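You operate a simulated robot arm through the tools that you are given. There is no shell and no other tool. Be economical: measure what you need, move in short steps, check, and stop when the job is done.

You run a simulated two-armed robot. Do the job below in one go: nothing can be reset, and whatever is moved stays where it is left.

Task
Pick up the measuring jug with one hand, pass it to the other hand and put it on the second shelf from the bottom of the drying rack. Set down upright: measuring jug.

The check looks at the end state, three seconds after you hand in, the way a careful person would. Anything else that was tipped, shoved, dropped, spilled or broken makes it a failure.

Robot
Two 7-joint arms with two-finger parallel grippers on one trunk, on a base that drives. Base frame: it is fixed to the floor where the robot stands at the start and does not move with it; the origin is under the middle of the robot, x ahead of it, y to its left, z up; the surface under the hand at the start is at about z = 760. Lengths are in mm, angles in rad, forces in N, time in s.
The left shoulder is at the start at [50, 187, 1035], the right one opposite. With the tool pointing down near the work surface each hand reaches from about 100 to 660 mm from the robot's upright axis, wherever it stands, measured 20 degrees to its own side. Places, roughly: second shelf of the drying rack [3000, 2000, 800]. Payload 3.43 kg a hand.
Tool frame (each hand has its own): the origin (TCP) lies between the finger pads and is the grasp point; the fingertips stand 30 mm ahead of it; z points along the fingers, y is the line along which they close. The gripper opens to 94 mm. The fingers are 28 mm wide and 10 mm thick; the gripper's body (50 by 96 mm) begins 55 mm behind the TCP.
Orientation is told as [roll, pitch, yaw] about the base's x, y, z axes, in that order, counted from this pose: with the fingers straight down and closing along the base's y, the tool's x points along the base's -x, its y along +y and its z along -z.

Tools
- The arms move only by the tool servo_tool. It takes "left_moves", "right_moves" or both (then of equal length, played together; a hand with none holds still); each is a list of rows, each a list of 3 entries, a list of its own where there are three numbers: the opening, from 0 (shut) to 1 (fully open), then the shift along the base's x, y, z in units of 25 mm (1.0 is 25 mm), then the turn, a rotation vector about the base's x, y, z in units of 5 degrees (1.0 is 5 degrees). In form: [[jaw, [dx, dy, dz], [rx, ry, rz]], ...]. A call has 1 to 12 rows; each row shifts and turns the commanded pose from where the row before left it. A call with a number of a shift or a turn outside -1 to 1 is refused whole. Rows are played at 5 a second. More than 50 mm and 0.15 rad between two rows, or a gripper value outside its range, and nothing of the call is played. Where a pose cannot be reached the arm comes as near as it can. A force on the tool above 40 N (or 10 N above the force at the start of the call, whichever is more), or a blocked arm, ends the call early, and 0.2 s more pass. The fingers move at their own pace (about 153 mm/s each) and stop on an object; they squeeze with about 22 N. The grip force told is the motor's: it shows also when the fingers shut on nothing. Time passes only in rows, and 0.2 s behind the last, so rows that do not move let the fingers close. It gives the time, the measured TCP pose, the force on the tool (base axes), the opening and the grip force at its end, in the units of the frame above (readings bear some noise), with the torque about the TCP (base axes, N m) and any sound that the robot's microphone picked up.
- Cameras (640 x 400 px; columns grow to the right, rows downward): "scene" is now at [147.7, -8.3, 1203]; the picture's right is [-0.09, -1.00, 0.00], its down [-0.50, 0.04, -0.87] and it looks along [0.86, -0.07, -0.50] (base axes); focal length 281 px, centre (320, 200). "left" rides on the left gripper at [76, -14, -103] in its tool frame; the picture's right is [0.18, 0.98, 0.00], its down [-0.75, 0.14, -0.64] and it looks along [-0.63, 0.12, 0.77] (tool axes); focal length 243 px, centre (320, 200). "right" rides on the right gripper at [76, 14, -103] in its tool frame; the picture's right is [-0.18, 0.98, 0.00], its down [-0.75, -0.14, -0.64] and it looks along [-0.63, -0.12, 0.77] (tool axes); focal length 243 px, centre (320, 200).
- camera(camera): a new picture of that camera. It takes no simulated time.
- raise_lower(by): slides the trunk up (or, below 0, down) by that many mm; the arms and the scene camera ride with it, the base frame stays. It gives what a move gives, with no picture.
- base_move(legs): drives the robot by 1 to 6 legs, each [ahead, left, turn to the left] in mm, mm and rad, along the robot's own axes; the way and the turn of a leg run together, so that a leg with both is an arc; at most 1500 mm and 3.142 rad a leg. The arms and the cameras ride along, it lands a little off, and it stops where it bumps. It gives what a move gives.
- turn_head(pan, tilt): turns the head with the scene camera to pan (to the left, within 1.396 rad either way) and tilt (down, from -0.506 to 1.204), counted from straight ahead of the robot. It gives what a move gives.
- pixel_to_xyz(camera, pixels): for up to 12 pixels [column, row] of the newest picture of that camera ("zoom" is the newest enlarged one), the place [x, y, z] in the base frame of the surface seen there, good to about 3 mm. It takes no simulated time.
- close_up(camera, box): a new picture of the part [left, top, right, bottom] of that camera's present view, enlarged. It takes no simulated time.
- hand_in(): hands the job in; it is judged then, once.

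Keep the steps short. Do not move on a guess: measure, check each grasp and each placing, and mend mistakes. In all there are 80 turns and 78 pictures (those below and enlarged ones count). Leave the grippers open and the arms clear of the work at the hand-in unless told otherwise, and finish with a single line.

The tools are called after "Emit:" as a command line: name --argument value ..., lists and objects as JSON in quotes. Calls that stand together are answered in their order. servo_tool: Moves the arms, as the interface text tells. Its arguments: {"type":"object","properties":{"left_moves":{"type":"array"},"right_moves":{"type":"array"}},"required":[]} The other tools are called the same way: raise_lower (by) slides the trunk up or down; base_move (legs) drives the base; turn_head (pan, tilt) turns the head that bears the scene camera; camera (camera) takes a picture; pixel_to_xyz (camera, pixels) gives the place of the surface under pixels of a picture; close_up (camera, box) takes an enlarged picture of a part of a camera's view; hand_in () hands the job in.

At the start:

```text
time: 0.0
left_ee_pos: [388.6, 110.9, 1049.9]
left_orientation: [0.0, 0.0, 0.001]
left_wrist_force: [0.1, -0.1, -0.6]
left_ft_torque: [-0.01, 0.02, 0.02]
left_finger_gap: 93.8
left_grip_force: 0.0
right_ee_pos: [362.6, -176.8, 997.0]
right_orientation: [0.001, 0.0, -0.001]
right_wrist_force: [-1.2, 0.0, -0.2]
right_ft_torque: [0.0, 0.01, 0.02]
right_finger_gap: 94.2
right_grip_force: 0.0
trunk travel left (down, up): [-250.0, 182.0]
robot x, y, heading: [-0.0, -1.8, 0.001]
head pan, tilt: [-0.086, 0.524]
```

scene: 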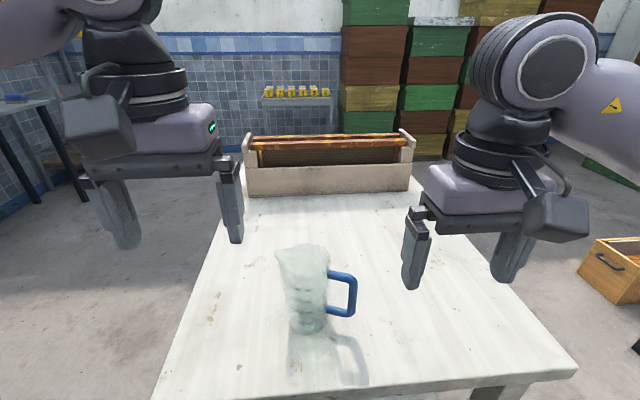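
right: 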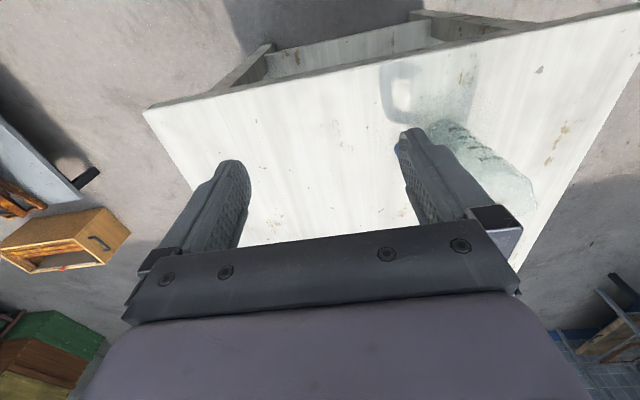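
left: 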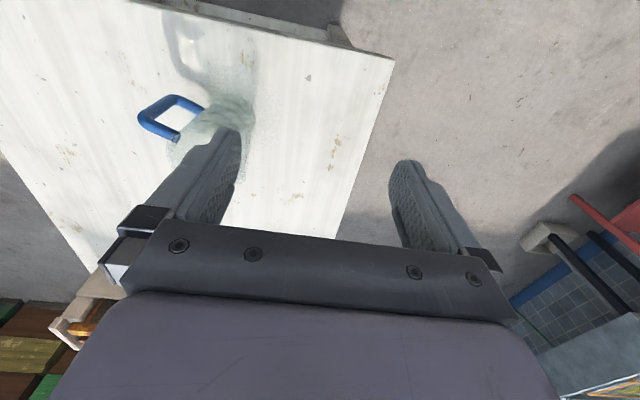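

I see the glass jug with its blue handle near (315,290). I'll enlarge it and measure it.

Emit:
close_up --camera "scene" --box '[240, 220, 400, 350]'

Emit:
pixel_to_xyz --camera "scene" --pixels '[[304, 250], [280, 256], [328, 252], [305, 290], [308, 322], [292, 318], [325, 318], [332, 273], [353, 280], [352, 312], [330, 311], [352, 295]]'

```text
3.08 times, centred on (320, 285) of scene
```

zoom: 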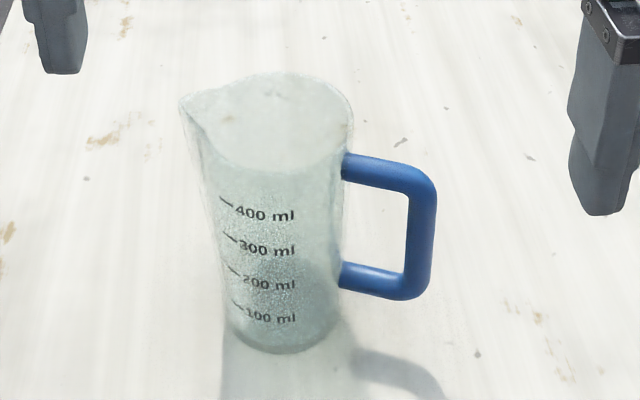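

```text
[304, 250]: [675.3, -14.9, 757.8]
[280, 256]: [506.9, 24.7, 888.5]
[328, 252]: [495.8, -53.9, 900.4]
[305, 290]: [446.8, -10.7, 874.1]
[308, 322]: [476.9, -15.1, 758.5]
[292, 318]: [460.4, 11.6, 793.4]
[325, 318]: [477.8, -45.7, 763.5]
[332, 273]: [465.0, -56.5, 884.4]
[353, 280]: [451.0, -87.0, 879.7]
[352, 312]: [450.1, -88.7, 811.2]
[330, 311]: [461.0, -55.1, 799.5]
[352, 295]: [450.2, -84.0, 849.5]
```

Jug: the rim is at about z 900, centre about (483,-15), with the handle pointing toward -y and slightly -x. Before choosing the grasp I'll look toward the drying rack at (3000,2000).

Emit:
turn_head --pan 0.6 --tilt 0.1

Emit:
camera --camera "scene"

```text
time: 1.1
left_ee_pos: [389.3, 109.7, 1049.9]
left_orientation: [-0.002, 0.0, 0.002]
left_wrist_force: [0.6, 0.2, -0.8]
left_ft_torque: [0.0, 0.04, -0.02]
left_finger_gap: 93.8
left_grip_force: 0.1
right_ee_pos: [363.7, -176.9, 995.8]
right_orientation: [-0.001, -0.001, 0.0]
right_wrist_force: [-0.5, -0.2, -0.8]
right_ft_torque: [-0.03, -0.01, 0.01]
right_finger_gap: 94.0
right_grip_force: 0.0
trunk travel left (down, up): [-250.0, 182.0]
robot x, y, heading: [-2.3, -1.3, 0.005]
head pan, tilt: [0.6, 0.099]
```

```text
73 pictures are left
```

scene: 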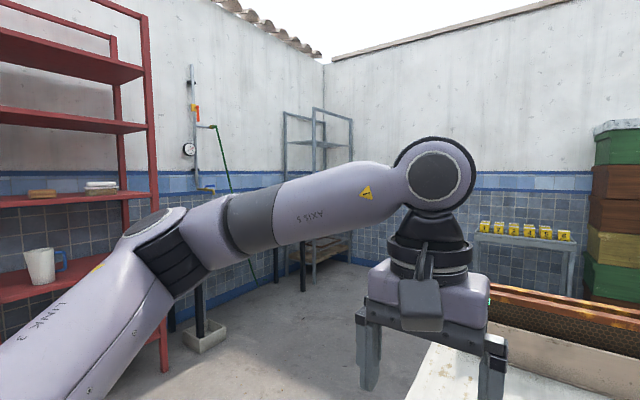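

The grey frame near (318,190) looks like the drying rack, so I'll enlarge that area.

Emit:
close_up --camera "scene" --box '[250, 90, 410, 300]'

Emit:
pixel_to_xyz --camera "scene" --pixels '[[285, 130], [313, 130], [351, 130], [351, 250], [316, 265], [325, 145], [300, 143], [290, 210], [340, 247]]'

```text
1.90 times, centred on (330, 195) of scene
```

zoom: 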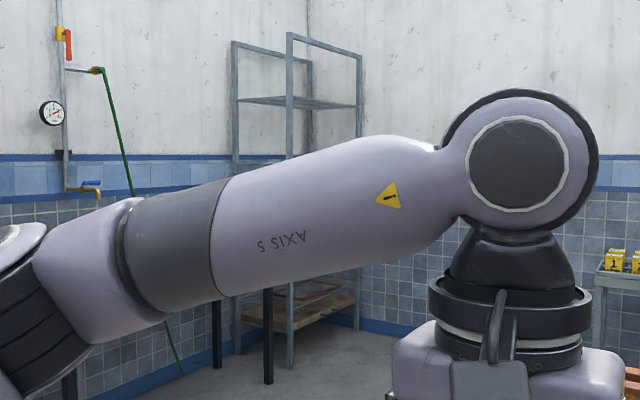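

```text
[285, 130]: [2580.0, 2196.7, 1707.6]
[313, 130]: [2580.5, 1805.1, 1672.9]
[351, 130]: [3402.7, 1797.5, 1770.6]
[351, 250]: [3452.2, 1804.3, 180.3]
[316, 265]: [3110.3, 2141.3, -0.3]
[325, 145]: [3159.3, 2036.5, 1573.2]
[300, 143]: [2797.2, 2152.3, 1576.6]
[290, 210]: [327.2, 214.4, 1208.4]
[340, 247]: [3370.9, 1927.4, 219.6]
```

The rack spans about x 2580–3420, y 1800–2195, and its open side faces -y. My plan:

- The right hand grips the jug top-down, fingers closing along x so they clear the handle.
- It lifts the jug and turns it +90°.
- The left hand takes the jug from the robot's side, tilted 30° below level, lower down on the body.

Next I'll bring the head back and pre-turn both hands, well above the jug.

Emit:
turn_head --pan -0.05 --tilt 0.65

Emit:
servo_tool --right_moves '[[1, [0, 0, 0], [0, 0, -1]], [1, [0, 0, 0], [0, 0, -1]], [1, [0, 0, 0], [0, 0, -1]], [1, [0, 0, 0], [0, 0, -1]], [1, [0, 0, 0], [0, 0, -1]], [1, [0, 0, 0], [0, 0, -1]], [1, [0, 0, 0], [0, 0, -1]], [1, [0, 0, 0], [0, 0, -1]], [1, [0, 0, 0], [0, 0, -1]], [1, [0, 0, 0], [0, 0, -1]], [1, [0, 0, 0], [0, 0, -1]], [1, [0, 0, 0], [0, 0, -1]]]' --left_moves '[[1, [0, 0.6, 0], [0, -1, 0]], [1, [0, 0.6, 0], [0, -1, 0]], [1, [0, 0.6, 0], [0, -1, 0]], [1, [0, 0.6, 0], [0, -1, 0]], [1, [0, 0.6, 0], [0, -1, 0]], [1, [0, 0.6, 0], [0, -1, 0]], [1, [0, 0.6, 0], [0, -1, 0]], [1, [0, 0.6, 0], [0, -1, 0]], [1, [0, 0.6, 0], [0, -1, 0]], [1, [0, 0.6, 0], [0, -1, 0]], [1, [0, 0.6, 0], [0, -1, 0]], [1, [0, 0.6, 0], [0, -1, 0]]]'

Emit:
camera --camera "scene"

Emit:
close_up --camera "scene" --box '[240, 160, 400, 290]'

```text
time: 2.1
left_ee_pos: [388.3, 110.1, 1051.1]
left_orientation: [-0.001, 0.0, 0.0]
left_wrist_force: [-0.2, 0.2, -0.8]
left_ft_torque: [0.01, 0.0, -0.01]
left_finger_gap: 94.0
left_grip_force: 0.1
right_ee_pos: [363.8, -177.9, 996.8]
right_orientation: [0.0, 0.002, -0.001]
right_wrist_force: [0.1, 0.7, 0.3]
right_ft_torque: [0.03, -0.02, 0.04]
right_finger_gap: 93.9
right_grip_force: 0.0
trunk travel left (down, up): [-250.0, 182.0]
robot x, y, heading: [-0.9, -0.9, -0.0]
head pan, tilt: [-0.051, 0.649]
```

```text
time: 4.7
left_ee_pos: [398.2, 292.0, 1054.3]
left_orientation: [-0.004, -1.047, 0.002]
left_wrist_force: [-0.2, 0.4, -0.3]
left_ft_torque: [-0.01, 0.02, 0.02]
left_finger_gap: 93.8
left_grip_force: 0.1
left hand out of reach, approached as far as the arm can: row 12
right_ee_pos: [361.7, -176.3, 996.5]
right_orientation: [0.0, -0.002, -1.048]
right_wrist_force: [0.1, 0.7, 0.3]
right_ft_torque: [0.03, 0.02, 0.0]
right_finger_gap: 94.2
right_grip_force: 0.1
trunk travel left (down, up): [-250.0, 182.0]
robot x, y, heading: [0.9, 5.1, 0.003]
head pan, tilt: [-0.051, 0.649]
```

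```text
71 pictures are left
```

scene: 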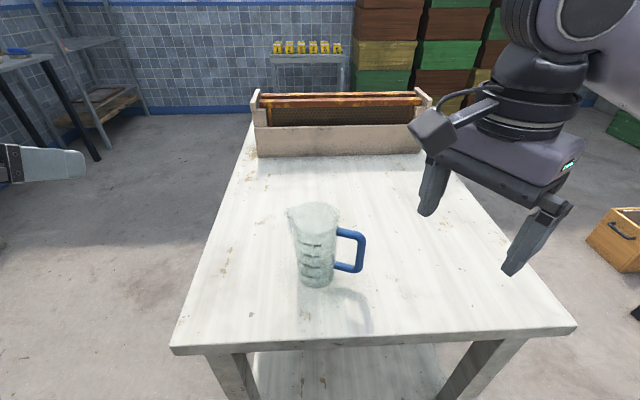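

```text
3.08 times, centred on (320, 225) of scene
```

zoom: 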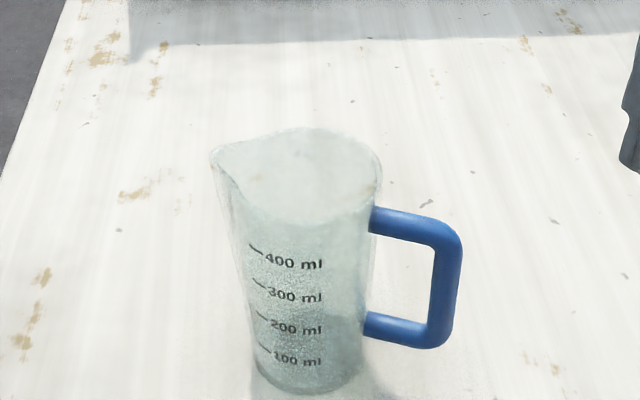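

Both hands turned. The left stopped near its reach limit, which is fine for now. I'll measure the rim, handle and base in the enlarged view.

Emit:
pixel_to_xyz --camera "zoom" --pixels '[[212, 154], [320, 129], [300, 226], [379, 165], [240, 142], [300, 393], [360, 375], [375, 214], [436, 233], [425, 338], [368, 322], [378, 185]]'

Emit:
camera --camera "right"

```text
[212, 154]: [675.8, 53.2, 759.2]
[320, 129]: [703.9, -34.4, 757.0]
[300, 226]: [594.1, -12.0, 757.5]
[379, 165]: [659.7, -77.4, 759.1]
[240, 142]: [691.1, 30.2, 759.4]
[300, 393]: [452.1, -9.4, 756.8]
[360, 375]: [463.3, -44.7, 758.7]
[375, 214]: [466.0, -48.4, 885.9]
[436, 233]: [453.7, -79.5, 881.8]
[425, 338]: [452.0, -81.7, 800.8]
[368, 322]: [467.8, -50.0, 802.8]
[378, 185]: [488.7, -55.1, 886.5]
```

```text
69 pictures are left
```

right: 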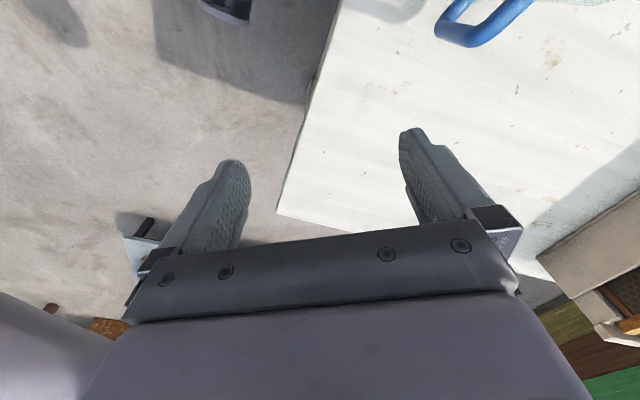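

From the rays, the rim centre comes out near (487,-16) and the base centre near (483,-13). The handle line points to the same place at about -115°. I'll use (485,-15), move the right hand over it with the tips still above the rim, and finish its yaw at -90°.

Emit:
servo_tool --right_moves '[[1, [0.7, 0.92, -0.2], [0, 0, -1]], [1, [0.7, 0.92, -0.2], [0, 0, -1]], [1, [0.7, 0.92, -0.2], [0, 0, -1]], [1, [0.7, 0.92, -0.2], [0, 0, -1]], [1, [0.7, 0.92, -0.2], [0, 0, -1]], [1, [0.7, 0.92, -0.2], [0, 0, -1]], [1, [0.7, 0.92, -0.2], [0, 0, 0]], [1, [0, 0, 0], [0, 0, 0]]]'

Emit:
camera --camera "scene"

Emit:
camera --camera "right"

```text
time: 6.5
left_ee_pos: [397.0, 292.4, 1055.1]
left_orientation: [-0.002, -1.047, 0.004]
left_wrist_force: [-0.3, -0.2, -0.1]
left_ft_torque: [-0.01, 0.0, -0.04]
left_finger_gap: 93.8
left_grip_force: 0.0
right_ee_pos: [485.9, -14.9, 961.8]
right_orientation: [-0.002, 0.0, -1.571]
right_wrist_force: [0.4, -0.6, 0.3]
right_ft_torque: [0.04, 0.02, 0.01]
right_finger_gap: 93.9
right_grip_force: 0.1
trunk travel left (down, up): [-250.0, 182.0]
robot x, y, heading: [3.6, -0.8, -0.001]
head pan, tilt: [-0.051, 0.649]
```

```text
68 pictures are left
```

scene: 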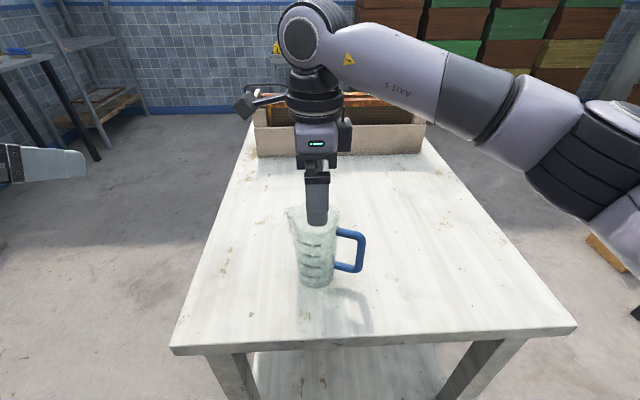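

```text
67 pictures are left
```

right: 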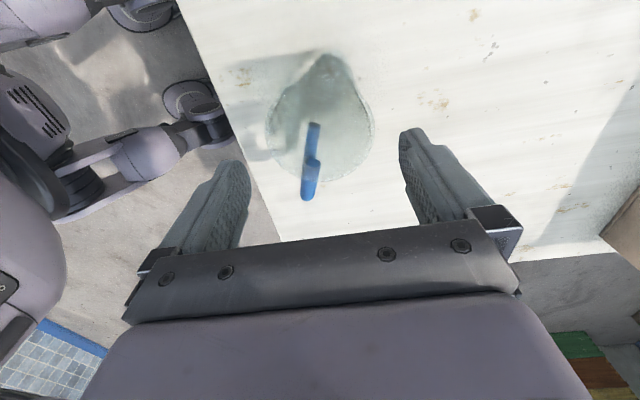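

The hand axis projects to about (320,136) in the right camera, and the rim circle centres at about (321,135), so it is well aligned. I'll lower to TCP z 880.

Emit:
servo_tool --right_moves '[[1, [-0.01, 0, -0.66], [0, 0, 0]], [1, [-0.01, 0, -0.66], [0, 0, 0]], [1, [0, 0, -0.66], [0, 0, 0]], [1, [0, 0, -0.66], [0, 0, 0]], [1, [0, 0, -0.66], [0, 0, 0]], [1, [0, 0, 0], [0, 0, 0]]]'

Emit:
camera --camera "right"

Emit:
close_up --camera "scene" --box '[240, 160, 400, 290]'

```text
time: 7.9
left_ee_pos: [397.9, 292.3, 1055.9]
left_orientation: [-0.004, -1.048, 0.004]
left_wrist_force: [-0.5, 0.0, -0.1]
left_ft_torque: [0.01, -0.02, 0.01]
left_finger_gap: 94.0
left_grip_force: 0.1
right_ee_pos: [484.7, -15.6, 878.6]
right_orientation: [0.0, 0.001, -1.571]
right_wrist_force: [0.2, 0.3, 0.3]
right_ft_torque: [0.01, -0.02, 0.03]
right_finger_gap: 93.9
right_grip_force: 0.1
trunk travel left (down, up): [-250.0, 182.0]
robot x, y, heading: [-0.6, 1.2, -0.003]
head pan, tilt: [-0.051, 0.649]
```

```text
66 pictures are left
```

right: 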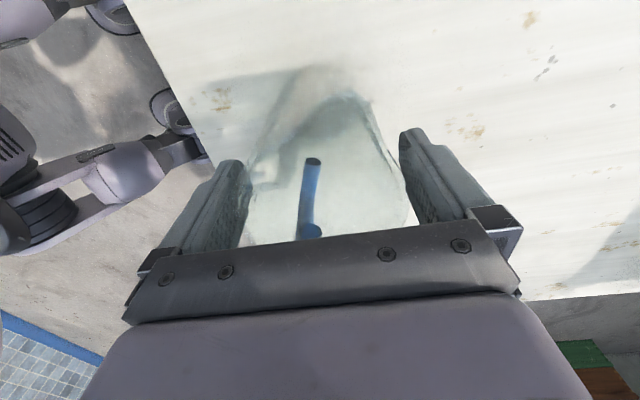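

```text
3.08 times, centred on (320, 225) of scene
```

zoom: 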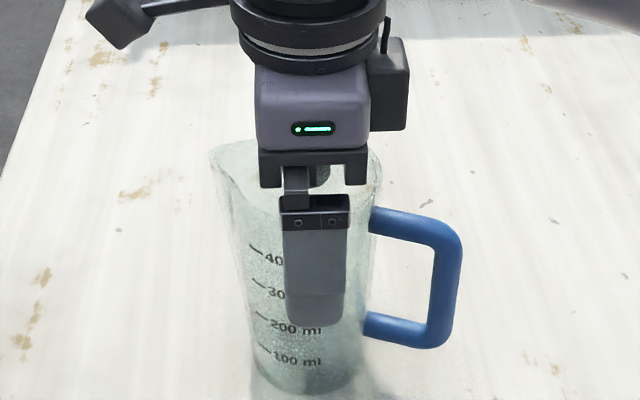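

The fingers straddle the rim and the handle is clear. I'll close gradually.

Emit:
servo_tool --right_moves '[[0.92, [0, 0, 0], [0, 0, 0]], [0.88, [0, 0, 0], [0, 0, 0]], [0.84, [0, 0, 0], [0, 0, 0]], [0.8, [0, 0, 0], [0, 0, 0]], [0.76, [0, 0, 0], [0, 0, 0]], [0.7, [0, 0, 0], [0, 0, 0]], [0.5, [0, 0, 0], [0, 0, 0]], [0.3, [0, 0, 0], [0, 0, 0]], [0, [0, 0, 0], [0, 0, 0]], [0, [0, 0, 0], [0, 0, 0]]]'

Emit:
close_up --camera "scene" --box '[240, 160, 400, 290]'

```text
time: 10.1
left_ee_pos: [397.5, 291.7, 1053.7]
left_orientation: [-0.003, -1.046, 0.005]
left_wrist_force: [-0.7, -0.1, -0.1]
left_ft_torque: [0.02, 0.03, 0.01]
left_finger_gap: 94.1
left_grip_force: 0.1
right_ee_pos: [485.9, -16.9, 879.3]
right_orientation: [0.001, 0.0, -1.569]
right_wrist_force: [0.6, -0.1, 0.9]
right_ft_torque: [-0.03, 0.01, -0.02]
right_finger_gap: 77.7
right_grip_force: 21.8
trunk travel left (down, up): [-250.0, 182.0]
robot x, y, heading: [-0.1, 2.1, -0.006]
head pan, tilt: [-0.051, 0.649]
```

```text
3.08 times, centred on (320, 225) of scene
```

zoom: 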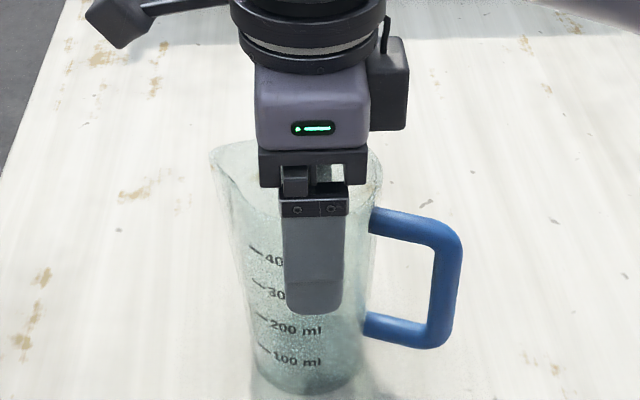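

The grip holds at 77.7 mm and 21.8 N. I'll lift gently by 25 mm and check the weight.

Emit:
servo_tool --right_moves '[[0, [0, 0, 0.2], [0, 0, 0]], [0, [0, 0, 0.4], [0, 0, 0]], [0, [0, 0, 0.4], [0, 0, 0]], [0, [0, 0, 0], [0, 0, 0]], [0, [0, 0, 0], [0, 0, 0]]]'

Emit:
close_up --camera "scene" --box '[240, 160, 400, 290]'

```text
time: 11.3
left_ee_pos: [397.4, 292.6, 1055.0]
left_orientation: [-0.002, -1.048, 0.003]
left_wrist_force: [0.1, 0.5, 0.1]
left_ft_torque: [-0.02, -0.03, -0.02]
left_finger_gap: 94.0
left_grip_force: 0.0
right_ee_pos: [484.6, -16.0, 905.2]
right_orientation: [0.001, -0.001, -1.571]
right_wrist_force: [-0.4, -0.6, 0.1]
right_ft_torque: [0.0, 0.02, 0.0]
right_finger_gap: 78.0
right_grip_force: 21.9
trunk travel left (down, up): [-250.0, 182.0]
robot x, y, heading: [2.8, -4.3, 0.001]
head pan, tilt: [-0.051, 0.649]
```

```text
3.08 times, centred on (320, 225) of scene
```

zoom: 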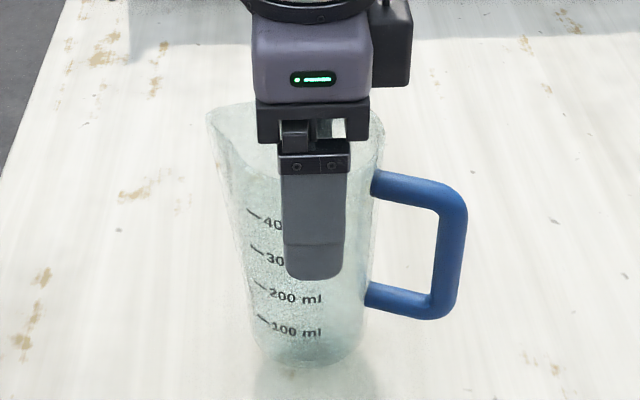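

The jug is lifted and steady. I'll turn it +90° over two calls while raising it, so the handle ends up pointing ahead and away from the robot.

Emit:
servo_tool --right_moves '[[0, [0.05, 0.08, 0.17], [0, 0, 1]], [0, [0.05, 0.08, 0.17], [0, 0, 1]], [0, [0.05, 0.08, 0.17], [0, 0, 1]], [0, [0.05, 0.08, 0.17], [0, 0, 1]], [0, [0.05, 0.08, 0.17], [0, 0, 1]], [0, [0.05, 0.08, 0.17], [0, 0, 1]], [0, [0.05, 0.08, 0.17], [0, 0, 1]], [0, [0.05, 0.08, 0.17], [0, 0, 1]], [0, [0.05, 0.08, 0.17], [0, 0, 1]], [0, [0.05, 0.08, 0.17], [0, 0, 1]], [0, [0.05, 0.08, 0.17], [0, 0, 1]], [0, [0.05, 0.08, 0.17], [0, 0, 1]]]'

Emit:
servo_tool --right_moves '[[0, [0.05, 0.08, 0], [0, 0, 1]], [0, [0.05, 0.08, 0], [0, 0, 1]], [0, [0.05, 0.08, 0], [0, 0, 1]], [0, [0.05, 0.08, 0], [0, 0, 1]], [0, [0.05, 0.08, 0], [0, 0, 1]], [0, [0.05, 0.08, 0], [0, 0, 1]], [0, [0, 0, 0], [0, 0, 0]]]'

Emit:
camera --camera "scene"

```text
time: 13.9
left_ee_pos: [397.3, 291.8, 1054.8]
left_orientation: [-0.003, -1.048, 0.003]
left_wrist_force: [-0.2, 0.1, 0.0]
left_ft_torque: [0.04, -0.05, 0.0]
left_finger_gap: 94.0
left_grip_force: 0.1
right_ee_pos: [497.8, 7.7, 954.0]
right_orientation: [-0.001, 0.0, -0.523]
right_wrist_force: [0.7, -0.4, -0.3]
right_ft_torque: [0.03, 0.01, -0.02]
right_finger_gap: 77.8
right_grip_force: 22.9
trunk travel left (down, up): [-250.0, 182.0]
robot x, y, heading: [1.1, 2.7, 0.002]
head pan, tilt: [-0.051, 0.649]
```

```text
time: 15.5
left_ee_pos: [397.4, 293.2, 1055.5]
left_orientation: [-0.003, -1.046, 0.003]
left_wrist_force: [-0.2, -0.3, -0.4]
left_ft_torque: [0.04, -0.01, 0.03]
left_finger_gap: 94.1
left_grip_force: 0.1
right_ee_pos: [505.7, 20.0, 954.3]
right_orientation: [0.001, 0.0, 0.002]
right_wrist_force: [0.2, -0.3, -0.7]
right_ft_torque: [0.0, 0.02, 0.01]
right_finger_gap: 78.0
right_grip_force: 22.1
trunk travel left (down, up): [-250.0, 182.0]
robot x, y, heading: [2.6, -0.8, -0.002]
head pan, tilt: [-0.051, 0.649]
```

```text
62 pictures are left
```

scene: 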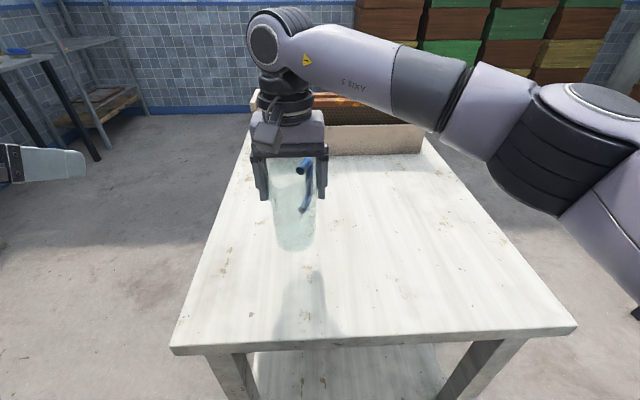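

The jug hangs level: its base is at about z 833 and its axis near (504,20). The spout faces me and the handle faces away. I'll bring the left hand, already tilted 30° below level, to a stand-off in front of it.

Emit:
servo_tool --left_moves '[[1, [-0.06, -0.91, -0.567], [0, 0, 0]], [1, [-0.06, -0.91, -0.567], [0, 0, 0]], [1, [-0.06, -0.91, -0.567], [0, 0, 0]], [1, [-0.06, -0.91, -0.567], [0, 0, 0]], [1, [-0.06, -0.91, -0.567], [0, 0, 0]], [1, [-0.06, -0.91, -0.567], [0, 0, 0]], [1, [-0.06, -0.91, -0.567], [0, 0, 0]], [1, [-0.06, -0.91, -0.567], [0, 0, 0]], [1, [-0.06, -0.91, -0.567], [0, 0, 0]], [1, [-0.06, -0.91, -0.567], [0, 0, 0]], [1, [-0.06, -0.91, -0.567], [0, 0, 0]], [1, [-0.06, -0.91, -0.567], [0, 0, 0]]]'

Emit:
camera --camera "scene"

Emit:
camera --camera "left"

```text
time: 18.1
left_ee_pos: [401.7, 18.3, 896.9]
left_orientation: [-0.005, -1.048, 0.003]
left_wrist_force: [-0.7, -0.5, 0.0]
left_ft_torque: [0.0, 0.0, 0.02]
left_finger_gap: 94.0
left_grip_force: 0.2
left hand out of reach, approached as far as the arm can: row 1, 2, 3
right_ee_pos: [505.4, 20.2, 955.0]
right_orientation: [0.0, 0.0, 0.002]
right_wrist_force: [0.0, 0.1, -1.0]
right_ft_torque: [0.03, -0.01, 0.01]
right_finger_gap: 78.0
right_grip_force: 21.9
trunk travel left (down, up): [-250.0, 182.0]
robot x, y, heading: [-0.0, -0.2, -0.001]
head pan, tilt: [-0.051, 0.649]
```

```text
61 pictures are left
```

scene: 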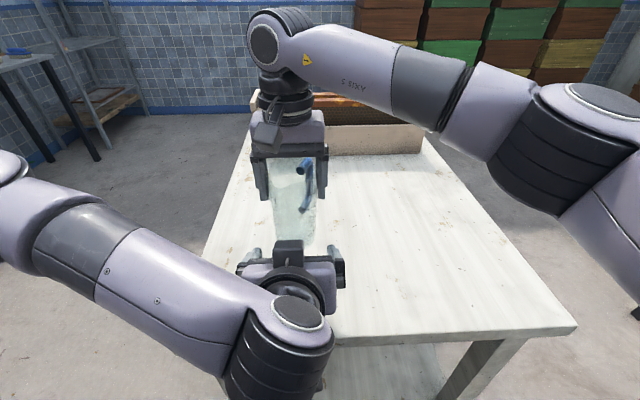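

```text
60 pictures are left
```

left: 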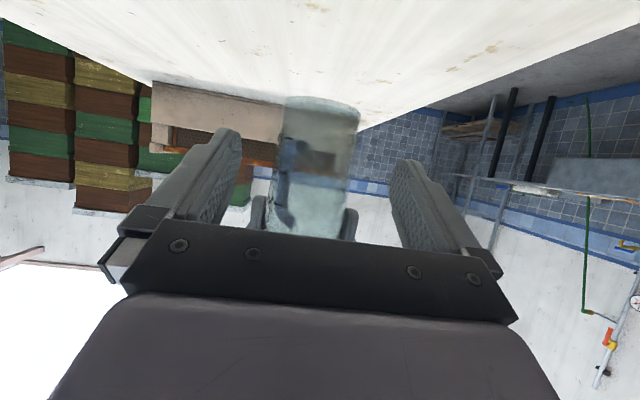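

The jug sits midway between the left fingers (columns 278–358 of the upside-down view), with the right hand's fingers above them. Next I'll drop 12 mm and advance 90 mm.

Emit:
servo_tool --left_moves '[[1, [0.3, 0.07, -0.24], [0, 0, 0]], [1, [0.55, 0, -0.24], [0, 0, 0]], [1, [0.55, 0, 0], [0, 0, 0]], [1, [0.55, 0, 0], [0, 0, 0]], [1, [0.55, 0, 0], [0, 0, 0]], [1, [0.55, 0, 0], [0, 0, 0]], [1, [0.5, 0, 0], [0, 0, 0]], [1, [0, 0, 0], [0, 0, 0]]]'

Emit:
camera --camera "left"

Emit:
close_up --camera "scene" --box '[200, 100, 400, 300]'

Emit:
camera --camera "right"

```text
time: 19.9
left_ee_pos: [490.9, 20.4, 884.2]
left_orientation: [-0.002, -1.048, 0.003]
left_wrist_force: [-0.2, 0.2, 0.4]
left_ft_torque: [0.04, -0.03, -0.01]
left_finger_gap: 93.9
left_grip_force: 0.2
right_ee_pos: [505.5, 19.9, 954.1]
right_orientation: [-0.001, 0.001, 0.001]
right_wrist_force: [0.9, -0.1, -0.4]
right_ft_torque: [-0.01, 0.01, 0.02]
right_finger_gap: 77.6
right_grip_force: 21.6
trunk travel left (down, up): [-250.0, 182.0]
robot x, y, heading: [2.0, 0.5, -0.004]
head pan, tilt: [-0.051, 0.649]
```

```text
59 pictures are left
```

left: 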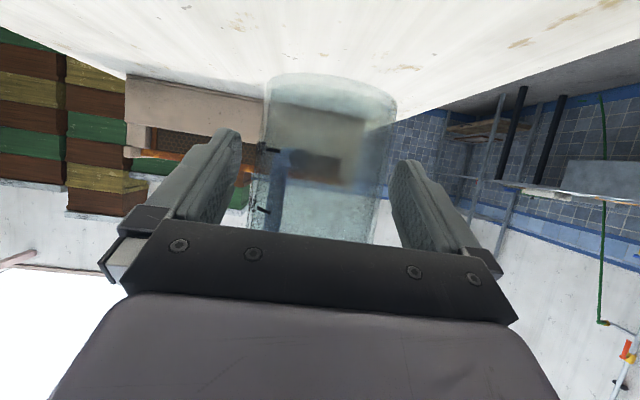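

```text
2.00 times, centred on (300, 200) of scene
```

zoom: 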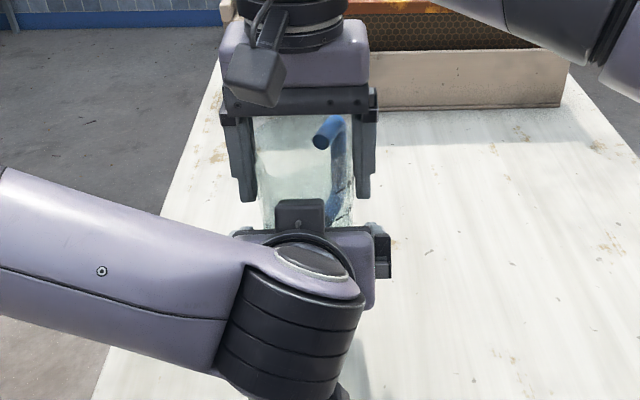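

```text
57 pictures are left
```

right: 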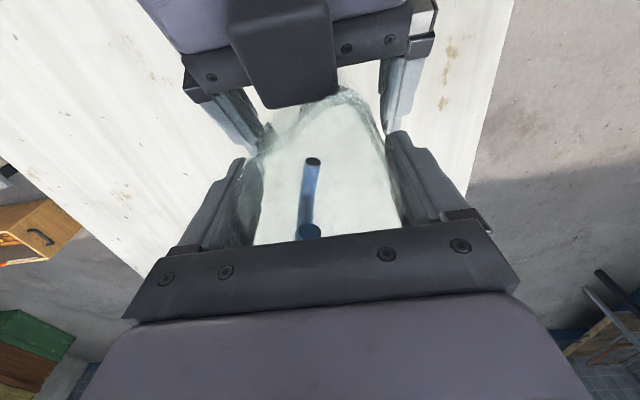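

No contact so far, and the jug lies between the left fingers with the handle clear. I'll close the left hand slowly.

Emit:
servo_tool --left_moves '[[0.9, [0, 0, 0], [0, 0, 0]], [0.84, [0, 0, 0], [0, 0, 0]], [0.8, [0, 0, 0], [0, 0, 0]], [0.77, [0, 0, 0], [0, 0, 0]], [0.74, [0, 0, 0], [0, 0, 0]], [0.71, [0, 0, 0], [0, 0, 0]], [0.68, [0, 0, 0], [0, 0, 0]], [0.6, [0, 0, 0], [0, 0, 0]], [0.4, [0, 0, 0], [0, 0, 0]], [0.2, [0, 0, 0], [0, 0, 0]], [0, [0, 0, 0], [0, 0, 0]], [0, [0, 0, 0], [0, 0, 0]]]'

Emit:
camera --camera "left"

```text
time: 22.5
left_ee_pos: [491.6, 19.8, 885.4]
left_orientation: [-0.003, -1.048, 0.003]
left_wrist_force: [-1.0, -3.3, 0.3]
left_ft_torque: [0.14, -0.06, -0.17]
left_finger_gap: 73.7
left_grip_force: 22.0
right_ee_pos: [505.7, 22.0, 953.1]
right_orientation: [-0.001, 0.0, -0.001]
right_wrist_force: [-0.1, 4.0, -1.3]
right_ft_torque: [0.09, 0.0, 0.15]
right_finger_gap: 77.9
right_grip_force: 21.7
trunk travel left (down, up): [-250.0, 182.0]
robot x, y, heading: [-4.6, -1.4, -0.004]
head pan, tilt: [-0.051, 0.649]
```

```text
56 pictures are left
```

left: 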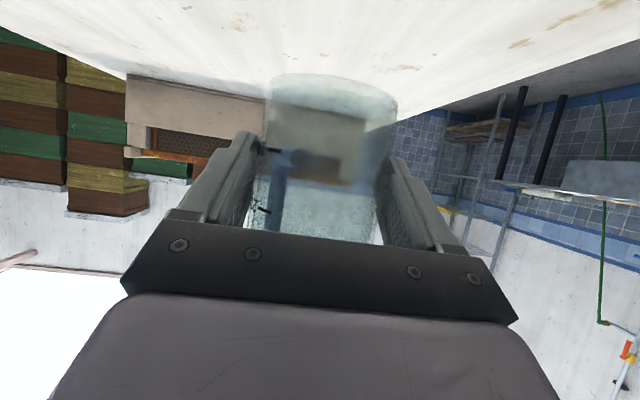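

The left grip holds at 73.7 mm and 22 N. I'll open the right hand.

Emit:
servo_tool --right_moves '[[0.86, [0, 0, 0], [0, 0, 0]], [0.92, [0, 0, 0], [0, 0, 0]], [1, [0, 0, 0], [0, 0, 0]], [1, [0, 0, 0], [0, 0, 0]], [1, [0, 0, 0.3], [0, 0, 0]], [1, [0, 0, 0.3], [0, 0, 0]]]' --left_moves '[[0, [0, 0, 0], [0, 0, 0]], [0, [0, 0, 0], [0, 0, 0]], [0, [0, 0, 0], [0, 0, 0]], [0, [0, 0, 0], [0, 0, 0]], [0, [0, 0, 0], [0, 0, 0]], [0, [0, 0, 0], [0, 0, 0]]]'

Emit:
close_up --camera "scene" --box '[200, 100, 400, 300]'

Emit:
camera --camera "right"

```text
time: 23.9
left_ee_pos: [491.7, 20.8, 885.0]
left_orientation: [-0.002, -1.048, 0.005]
left_wrist_force: [0.1, 0.1, -0.2]
left_ft_torque: [0.01, 0.0, 0.01]
left_finger_gap: 73.6
left_grip_force: 21.9
right_ee_pos: [504.3, 20.4, 970.5]
right_orientation: [0.0, -0.001, 0.001]
right_wrist_force: [0.0, -0.4, -1.1]
right_ft_torque: [-0.01, -0.01, 0.01]
right_finger_gap: 93.7
right_grip_force: 0.1
trunk travel left (down, up): [-250.0, 182.0]
robot x, y, heading: [3.4, -4.3, 0.003]
head pan, tilt: [-0.051, 0.649]
```

```text
2.00 times, centred on (300, 200) of scene
```

zoom: 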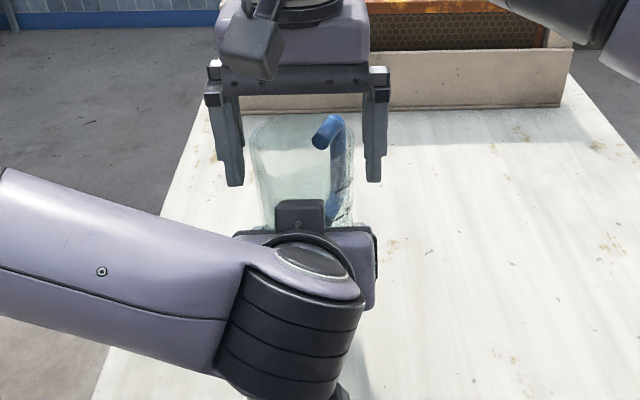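

```text
54 pictures are left
```

right: 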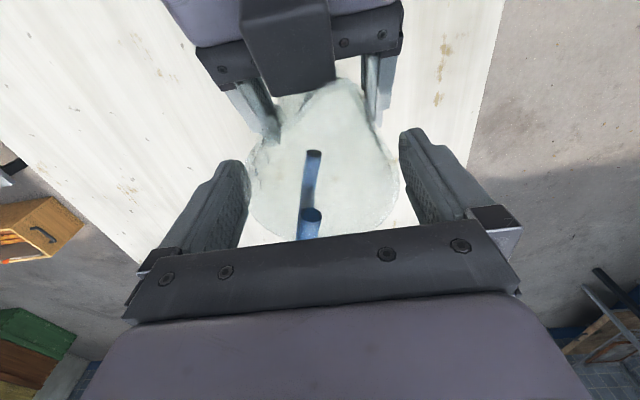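

The left hand holds the jug alone. I'll raise the right hand clear and take it off to the right.

Emit:
servo_tool --right_moves '[[1, [0, 0, 0.8], [0, 0, 0]], [1, [0, 0, 0.8], [0, 0, 0]], [1, [0, 0, 0.8], [0, 0, 0]], [1, [0, 0, 0.6], [0, 0, 0]], [1, [-0.4, -1, 0], [0, 0, 0]], [1, [-0.5, -1, 0], [0, 0, 0]], [1, [-0.5, -1, 0], [0, 0, 0]], [1, [-0.5, -1, 0], [0, 0, 0]], [1, [-0.9, -1, 0], [0, 0, 0]], [1, [-0.9, -1, 0], [0, 0, 0]], [1, [-0.9, -1, 0], [0, 0, 0]], [1, [-0.9, -1, 0], [0, 0, 0]]]'

Emit:
camera --camera "scene"

```text
time: 26.5
left_ee_pos: [491.6, 21.2, 885.1]
left_orientation: [-0.004, -1.048, 0.005]
left_wrist_force: [0.7, -0.3, 0.9]
left_ft_torque: [0.0, 0.03, -0.02]
left_finger_gap: 73.6
left_grip_force: 21.9
right_ee_pos: [368.4, -180.6, 1042.9]
right_orientation: [0.002, 0.001, 0.0]
right_wrist_force: [-0.7, -0.1, 0.4]
right_ft_torque: [0.01, 0.02, 0.01]
right_finger_gap: 93.9
right_grip_force: 0.1
trunk travel left (down, up): [-250.0, 182.0]
robot x, y, heading: [-1.3, -0.3, -0.001]
head pan, tilt: [-0.051, 0.649]
```

```text
53 pictures are left
```

scene: 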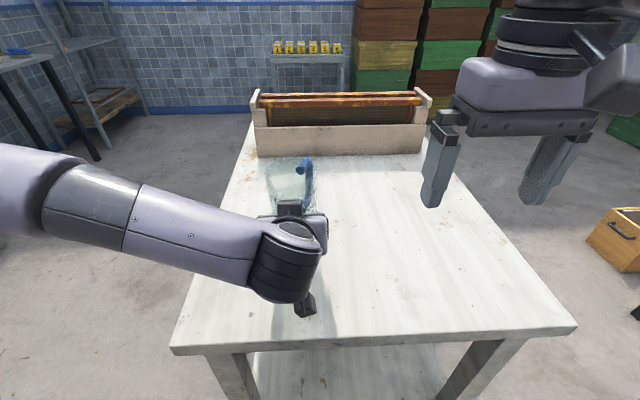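

Before driving I'll look over the floor and obstacles to the left.

Emit:
turn_head --pan 0.9 --tilt 0.4

Emit:
camera --camera "scene"

```text
time: 27.7
left_ee_pos: [491.3, 20.7, 884.6]
left_orientation: [-0.003, -1.049, 0.004]
left_wrist_force: [0.4, -1.0, -0.9]
left_ft_torque: [0.01, -0.01, 0.0]
left_finger_gap: 73.3
left_grip_force: 22.3
right_ee_pos: [369.0, -179.6, 1042.0]
right_orientation: [-0.001, 0.0, 0.0]
right_wrist_force: [-0.4, -0.3, -0.3]
right_ft_torque: [0.01, 0.0, -0.02]
right_finger_gap: 94.3
right_grip_force: 0.0
trunk travel left (down, up): [-250.0, 182.0]
robot x, y, heading: [0.7, 2.5, 0.002]
head pan, tilt: [0.901, 0.4]
```

```text
52 pictures are left
```

scene: 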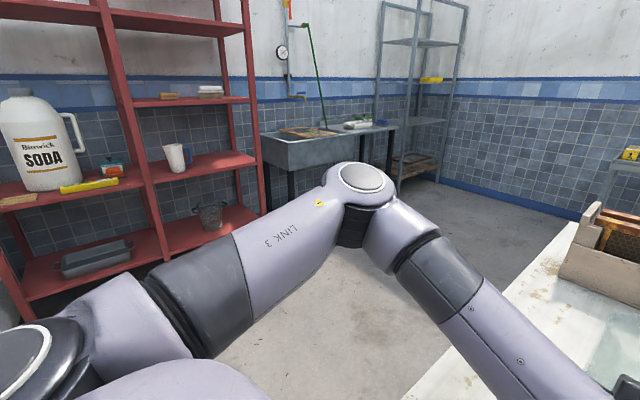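

The sink stands between the red shelf and the drying rack. I'll measure them all.

Emit:
close_up --camera "scene" --box '[360, 0, 490, 200]'

Emit:
pixel_to_xyz --camera "scene" --pixels '[[260, 140], [318, 160], [390, 135], [388, 190], [398, 187], [410, 165], [404, 119], [430, 122], [432, 80], [405, 38], [445, 43], [165, 255]]'

```text
2.00 times, centred on (425, 100) of scene
```

zoom: 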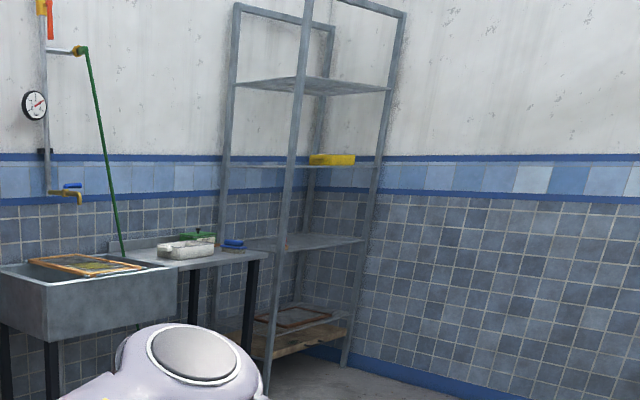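

```text
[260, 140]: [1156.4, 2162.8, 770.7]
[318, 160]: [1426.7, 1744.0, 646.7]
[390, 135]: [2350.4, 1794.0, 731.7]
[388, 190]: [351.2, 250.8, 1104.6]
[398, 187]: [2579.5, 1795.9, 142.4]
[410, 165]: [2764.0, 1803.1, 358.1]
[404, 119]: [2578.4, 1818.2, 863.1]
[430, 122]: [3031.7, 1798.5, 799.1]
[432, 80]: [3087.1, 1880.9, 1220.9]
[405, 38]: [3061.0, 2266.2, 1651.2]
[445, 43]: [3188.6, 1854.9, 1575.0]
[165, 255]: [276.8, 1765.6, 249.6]
```

Shelf 2 is at z 800 with its front edge at y 1798. Shelf 3 is near 1200, so there is plenty of room. The route is to slide left, go ahead, turn left, then approach. I'll check the stretch ahead for obstacles.

Emit:
turn_head --pan 0.35 --tilt 0.35

Emit:
camera --camera "scene"

Emit:
pixel_to_xyz --camera "scene" --pixels '[[470, 150], [400, 150], [400, 195], [440, 195], [350, 200], [330, 290], [250, 200], [330, 150], [480, 200], [540, 150], [600, 150], [380, 190]]'

```text
time: 28.7
left_ee_pos: [491.8, 21.5, 883.5]
left_orientation: [-0.004, -1.048, 0.004]
left_wrist_force: [1.0, -0.2, 0.6]
left_ft_torque: [0.01, 0.0, 0.02]
left_finger_gap: 73.5
left_grip_force: 21.9
right_ee_pos: [369.4, -180.0, 1043.0]
right_orientation: [0.001, -0.001, 0.0]
right_wrist_force: [0.1, 0.1, 0.1]
right_ft_torque: [0.04, 0.0, -0.02]
right_finger_gap: 94.1
right_grip_force: 0.0
trunk travel left (down, up): [-250.0, 182.0]
robot x, y, heading: [0.0, 2.6, -0.004]
head pan, tilt: [0.351, 0.351]
```

```text
50 pictures are left
```

scene: 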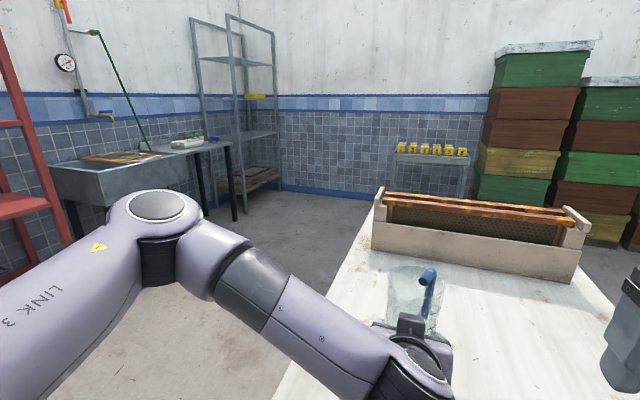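

```text
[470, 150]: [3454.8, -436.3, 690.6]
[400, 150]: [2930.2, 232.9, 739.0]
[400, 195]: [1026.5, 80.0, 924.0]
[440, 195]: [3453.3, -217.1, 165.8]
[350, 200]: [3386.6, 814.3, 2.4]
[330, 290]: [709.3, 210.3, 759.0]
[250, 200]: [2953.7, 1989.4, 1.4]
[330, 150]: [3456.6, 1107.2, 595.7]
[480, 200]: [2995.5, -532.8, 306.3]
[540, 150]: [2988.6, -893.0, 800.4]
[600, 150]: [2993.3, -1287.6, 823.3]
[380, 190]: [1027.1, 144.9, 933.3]
```

The way is clear: the right wall is at x 3455 and the yellow-block stand is at y below 240. I'll slide left 900 mm first.

Emit:
base_move --legs '[[0, 450, 0], [0, 450, 0]]'

Emit:
camera --camera "scene"

```text
time: 37.3
left_ee_pos: [486.9, 930.9, 884.1]
left_orientation: [-0.006, -1.048, 0.009]
left_wrist_force: [0.1, -0.1, 0.2]
left_ft_torque: [-0.02, 0.04, 0.0]
left_finger_gap: 72.8
left_grip_force: 21.9
right_ee_pos: [363.9, 729.0, 1043.2]
right_orientation: [0.002, -0.001, 0.005]
right_wrist_force: [-0.2, -0.1, -0.2]
right_ft_torque: [0.03, -0.01, -0.04]
right_finger_gap: 93.7
right_grip_force: 0.1
trunk travel left (down, up): [-250.0, 182.0]
robot x, y, heading: [-3.4, 904.3, 0.007]
head pan, tilt: [0.351, 0.351]
```

```text
49 pictures are left
```

scene: 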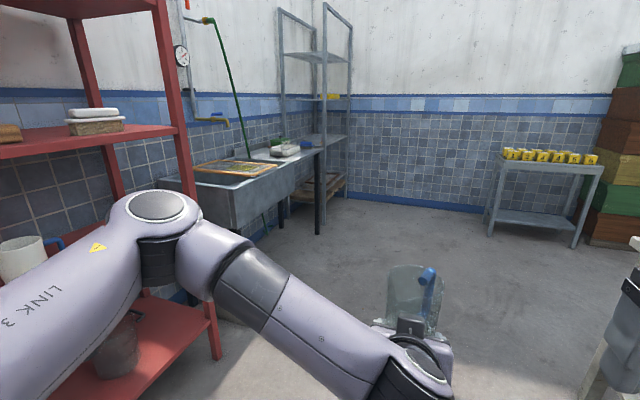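

The gap reads slightly smaller, so I'll check the jug's pose.

Emit:
close_up --camera "scene" --box '[340, 240, 480, 360]'

Emit:
camera --camera "left"

```text
3.33 times, centred on (410, 300) of scene
```

zoom: 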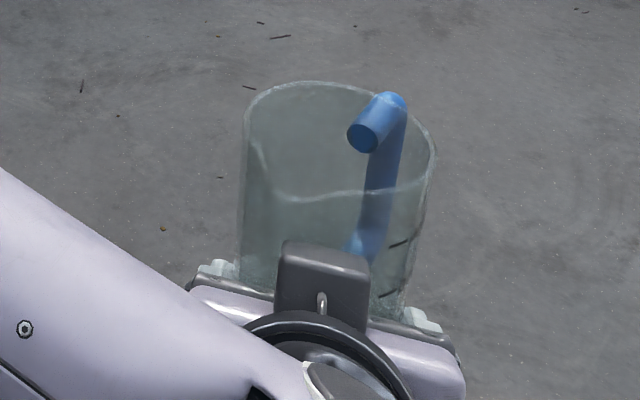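

```text
47 pictures are left
```

left: 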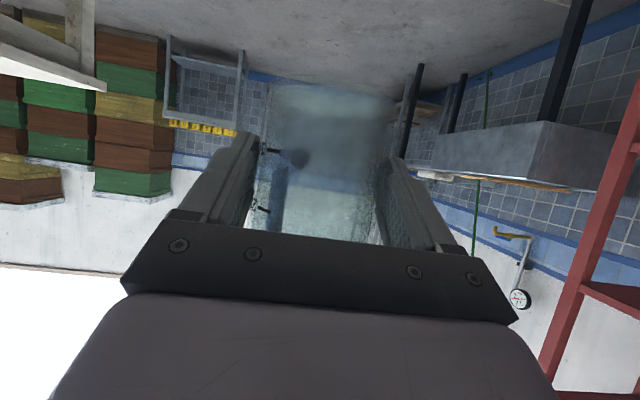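

The jug hasn't moved noticeably. I'll drive ahead 2200 mm to x≈2200, then turn left 90°.

Emit:
base_move --legs '[[1100, 0, 0], [1100, 0, 0], [0, 0, 0.78], [0, 0, 0.785]]'

Emit:
turn_head --pan -0.4 --tilt 0.35

Emit:
camera --camera "scene"

```text
time: 52.3
left_ee_pos: [2180.0, 1418.2, 884.0]
left_orientation: [-0.004, -1.048, 1.574]
left_wrist_force: [-0.3, -0.4, -0.7]
left_ft_torque: [-0.02, 0.0, 0.02]
left_finger_gap: 72.9
left_grip_force: 21.5
right_ee_pos: [2380.0, 1295.3, 1042.9]
right_orientation: [0.0, -0.001, 1.571]
right_wrist_force: [-0.3, -0.3, -0.4]
right_ft_torque: [0.02, 0.01, 0.0]
right_finger_gap: 94.1
right_grip_force: 0.1
trunk travel left (down, up): [-250.0, 182.0]
robot x, y, heading: [2196.8, 923.9, 1.57]
head pan, tilt: [0.351, 0.351]
```

```text
time: 53.4
left_ee_pos: [2179.4, 1418.5, 883.8]
left_orientation: [-0.005, -1.047, 1.573]
left_wrist_force: [0.4, 0.5, 0.6]
left_ft_torque: [-0.06, -0.06, -0.01]
left_finger_gap: 72.8
left_grip_force: 22.0
right_ee_pos: [2379.7, 1295.0, 1043.8]
right_orientation: [0.0, -0.001, 1.57]
right_wrist_force: [0.3, -0.6, 0.1]
right_ft_torque: [0.03, -0.03, 0.0]
right_finger_gap: 94.2
right_grip_force: 0.1
trunk travel left (down, up): [-250.0, 182.0]
robot x, y, heading: [2198.7, 926.8, 1.574]
head pan, tilt: [-0.4, 0.351]
```

```text
46 pictures are left
```

scene: 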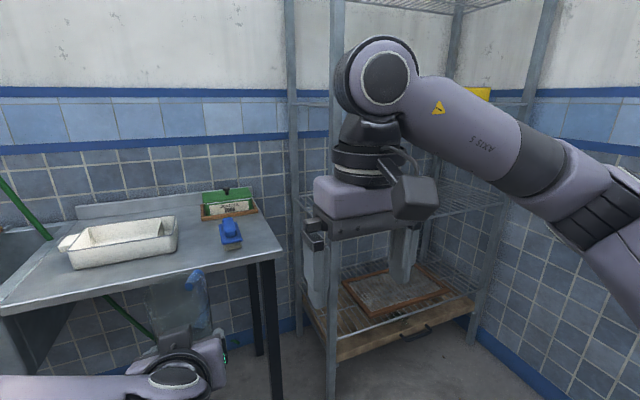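

I'm facing the rack, and shelf 2 is a wire grid. Next I'll slide right 750 mm to stand in front of it.

Emit:
base_move --legs '[[0, -400, 0], [0, -380, 0]]'

Emit:
turn_head --pan 0.1 --tilt 0.45

Emit:
camera --camera "scene"

```text
time: 61.1
left_ee_pos: [2967.3, 1410.9, 884.9]
left_orientation: [-0.008, -1.047, 1.57]
left_wrist_force: [-0.7, -0.3, 0.4]
left_ft_torque: [-0.03, 0.0, -0.01]
left_finger_gap: 72.5
left_grip_force: 22.3
right_ee_pos: [3162.5, 1287.0, 1044.1]
right_orientation: [-0.005, 0.002, 1.572]
right_wrist_force: [0.0, 0.0, -0.5]
right_ft_torque: [-0.01, -0.02, 0.0]
right_finger_gap: 94.1
right_grip_force: 0.1
trunk travel left (down, up): [-250.0, 182.0]
robot x, y, heading: [2986.7, 919.8, 1.564]
head pan, tilt: [-0.4, 0.351]
stopped in leg 2: the robot was blocked; the commanded pose is now the measured one
```

```text
time: 62.0
left_ee_pos: [2967.4, 1411.5, 884.8]
left_orientation: [-0.013, -1.047, 1.572]
left_wrist_force: [0.4, 0.0, 1.0]
left_ft_torque: [-0.04, -0.03, -0.01]
left_finger_gap: 72.5
left_grip_force: 22.3
right_ee_pos: [3163.8, 1287.8, 1043.5]
right_orientation: [-0.006, 0.003, 1.568]
right_wrist_force: [-0.6, 0.3, -0.3]
right_ft_torque: [0.0, 0.0, 0.02]
right_finger_gap: 93.8
right_grip_force: 0.1
trunk travel left (down, up): [-250.0, 182.0]
robot x, y, heading: [2986.6, 920.6, 1.564]
head pan, tilt: [0.099, 0.45]
```

```text
45 pictures are left
```

scene: 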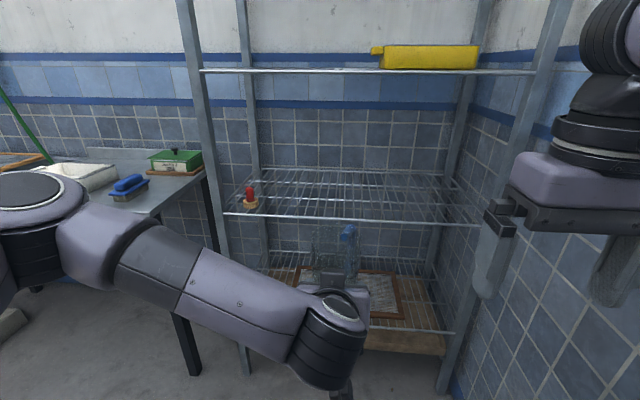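

The base was blocked, most likely by the right elbow touching the wall at x 3455. I'll back off 60 mm to the left. I also see a red item on shelf 2 at (250,200), so I'll measure it.

Emit:
base_move --legs '[[0, 60, 0]]'

Emit:
camera --camera "scene"

Emit:
close_up --camera "scene" --box '[200, 140, 520, 340]'

```text
time: 63.2
left_ee_pos: [2910.5, 1413.6, 884.2]
left_orientation: [-0.004, -1.049, 1.568]
left_wrist_force: [0.4, 0.7, 0.2]
left_ft_torque: [0.0, 0.01, -0.01]
left_finger_gap: 72.6
left_grip_force: 22.2
right_ee_pos: [3108.8, 1289.2, 1041.7]
right_orientation: [-0.001, 0.002, 1.569]
right_wrist_force: [-0.7, -0.1, 0.1]
right_ft_torque: [0.04, -0.02, 0.0]
right_finger_gap: 94.0
right_grip_force: 0.0
trunk travel left (down, up): [-250.0, 182.0]
robot x, y, heading: [2928.7, 920.9, 1.562]
head pan, tilt: [0.099, 0.45]
```

```text
44 pictures are left
```

scene: 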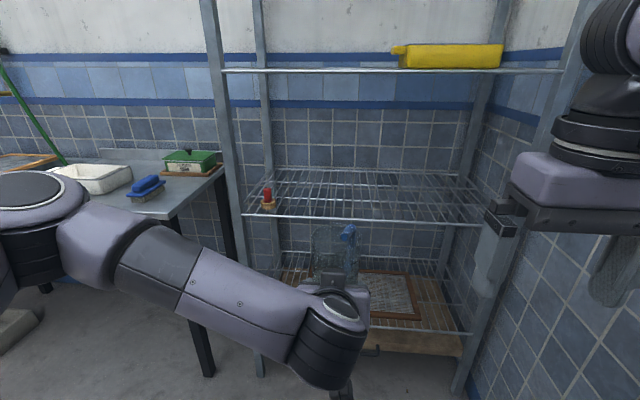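

```text
2.00 times, centred on (360, 240) of scene
```

zoom: 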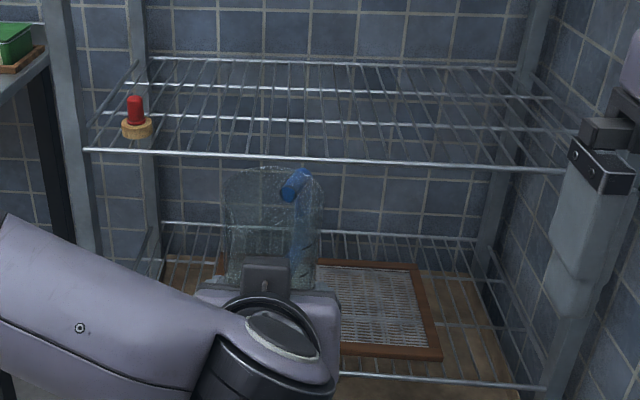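

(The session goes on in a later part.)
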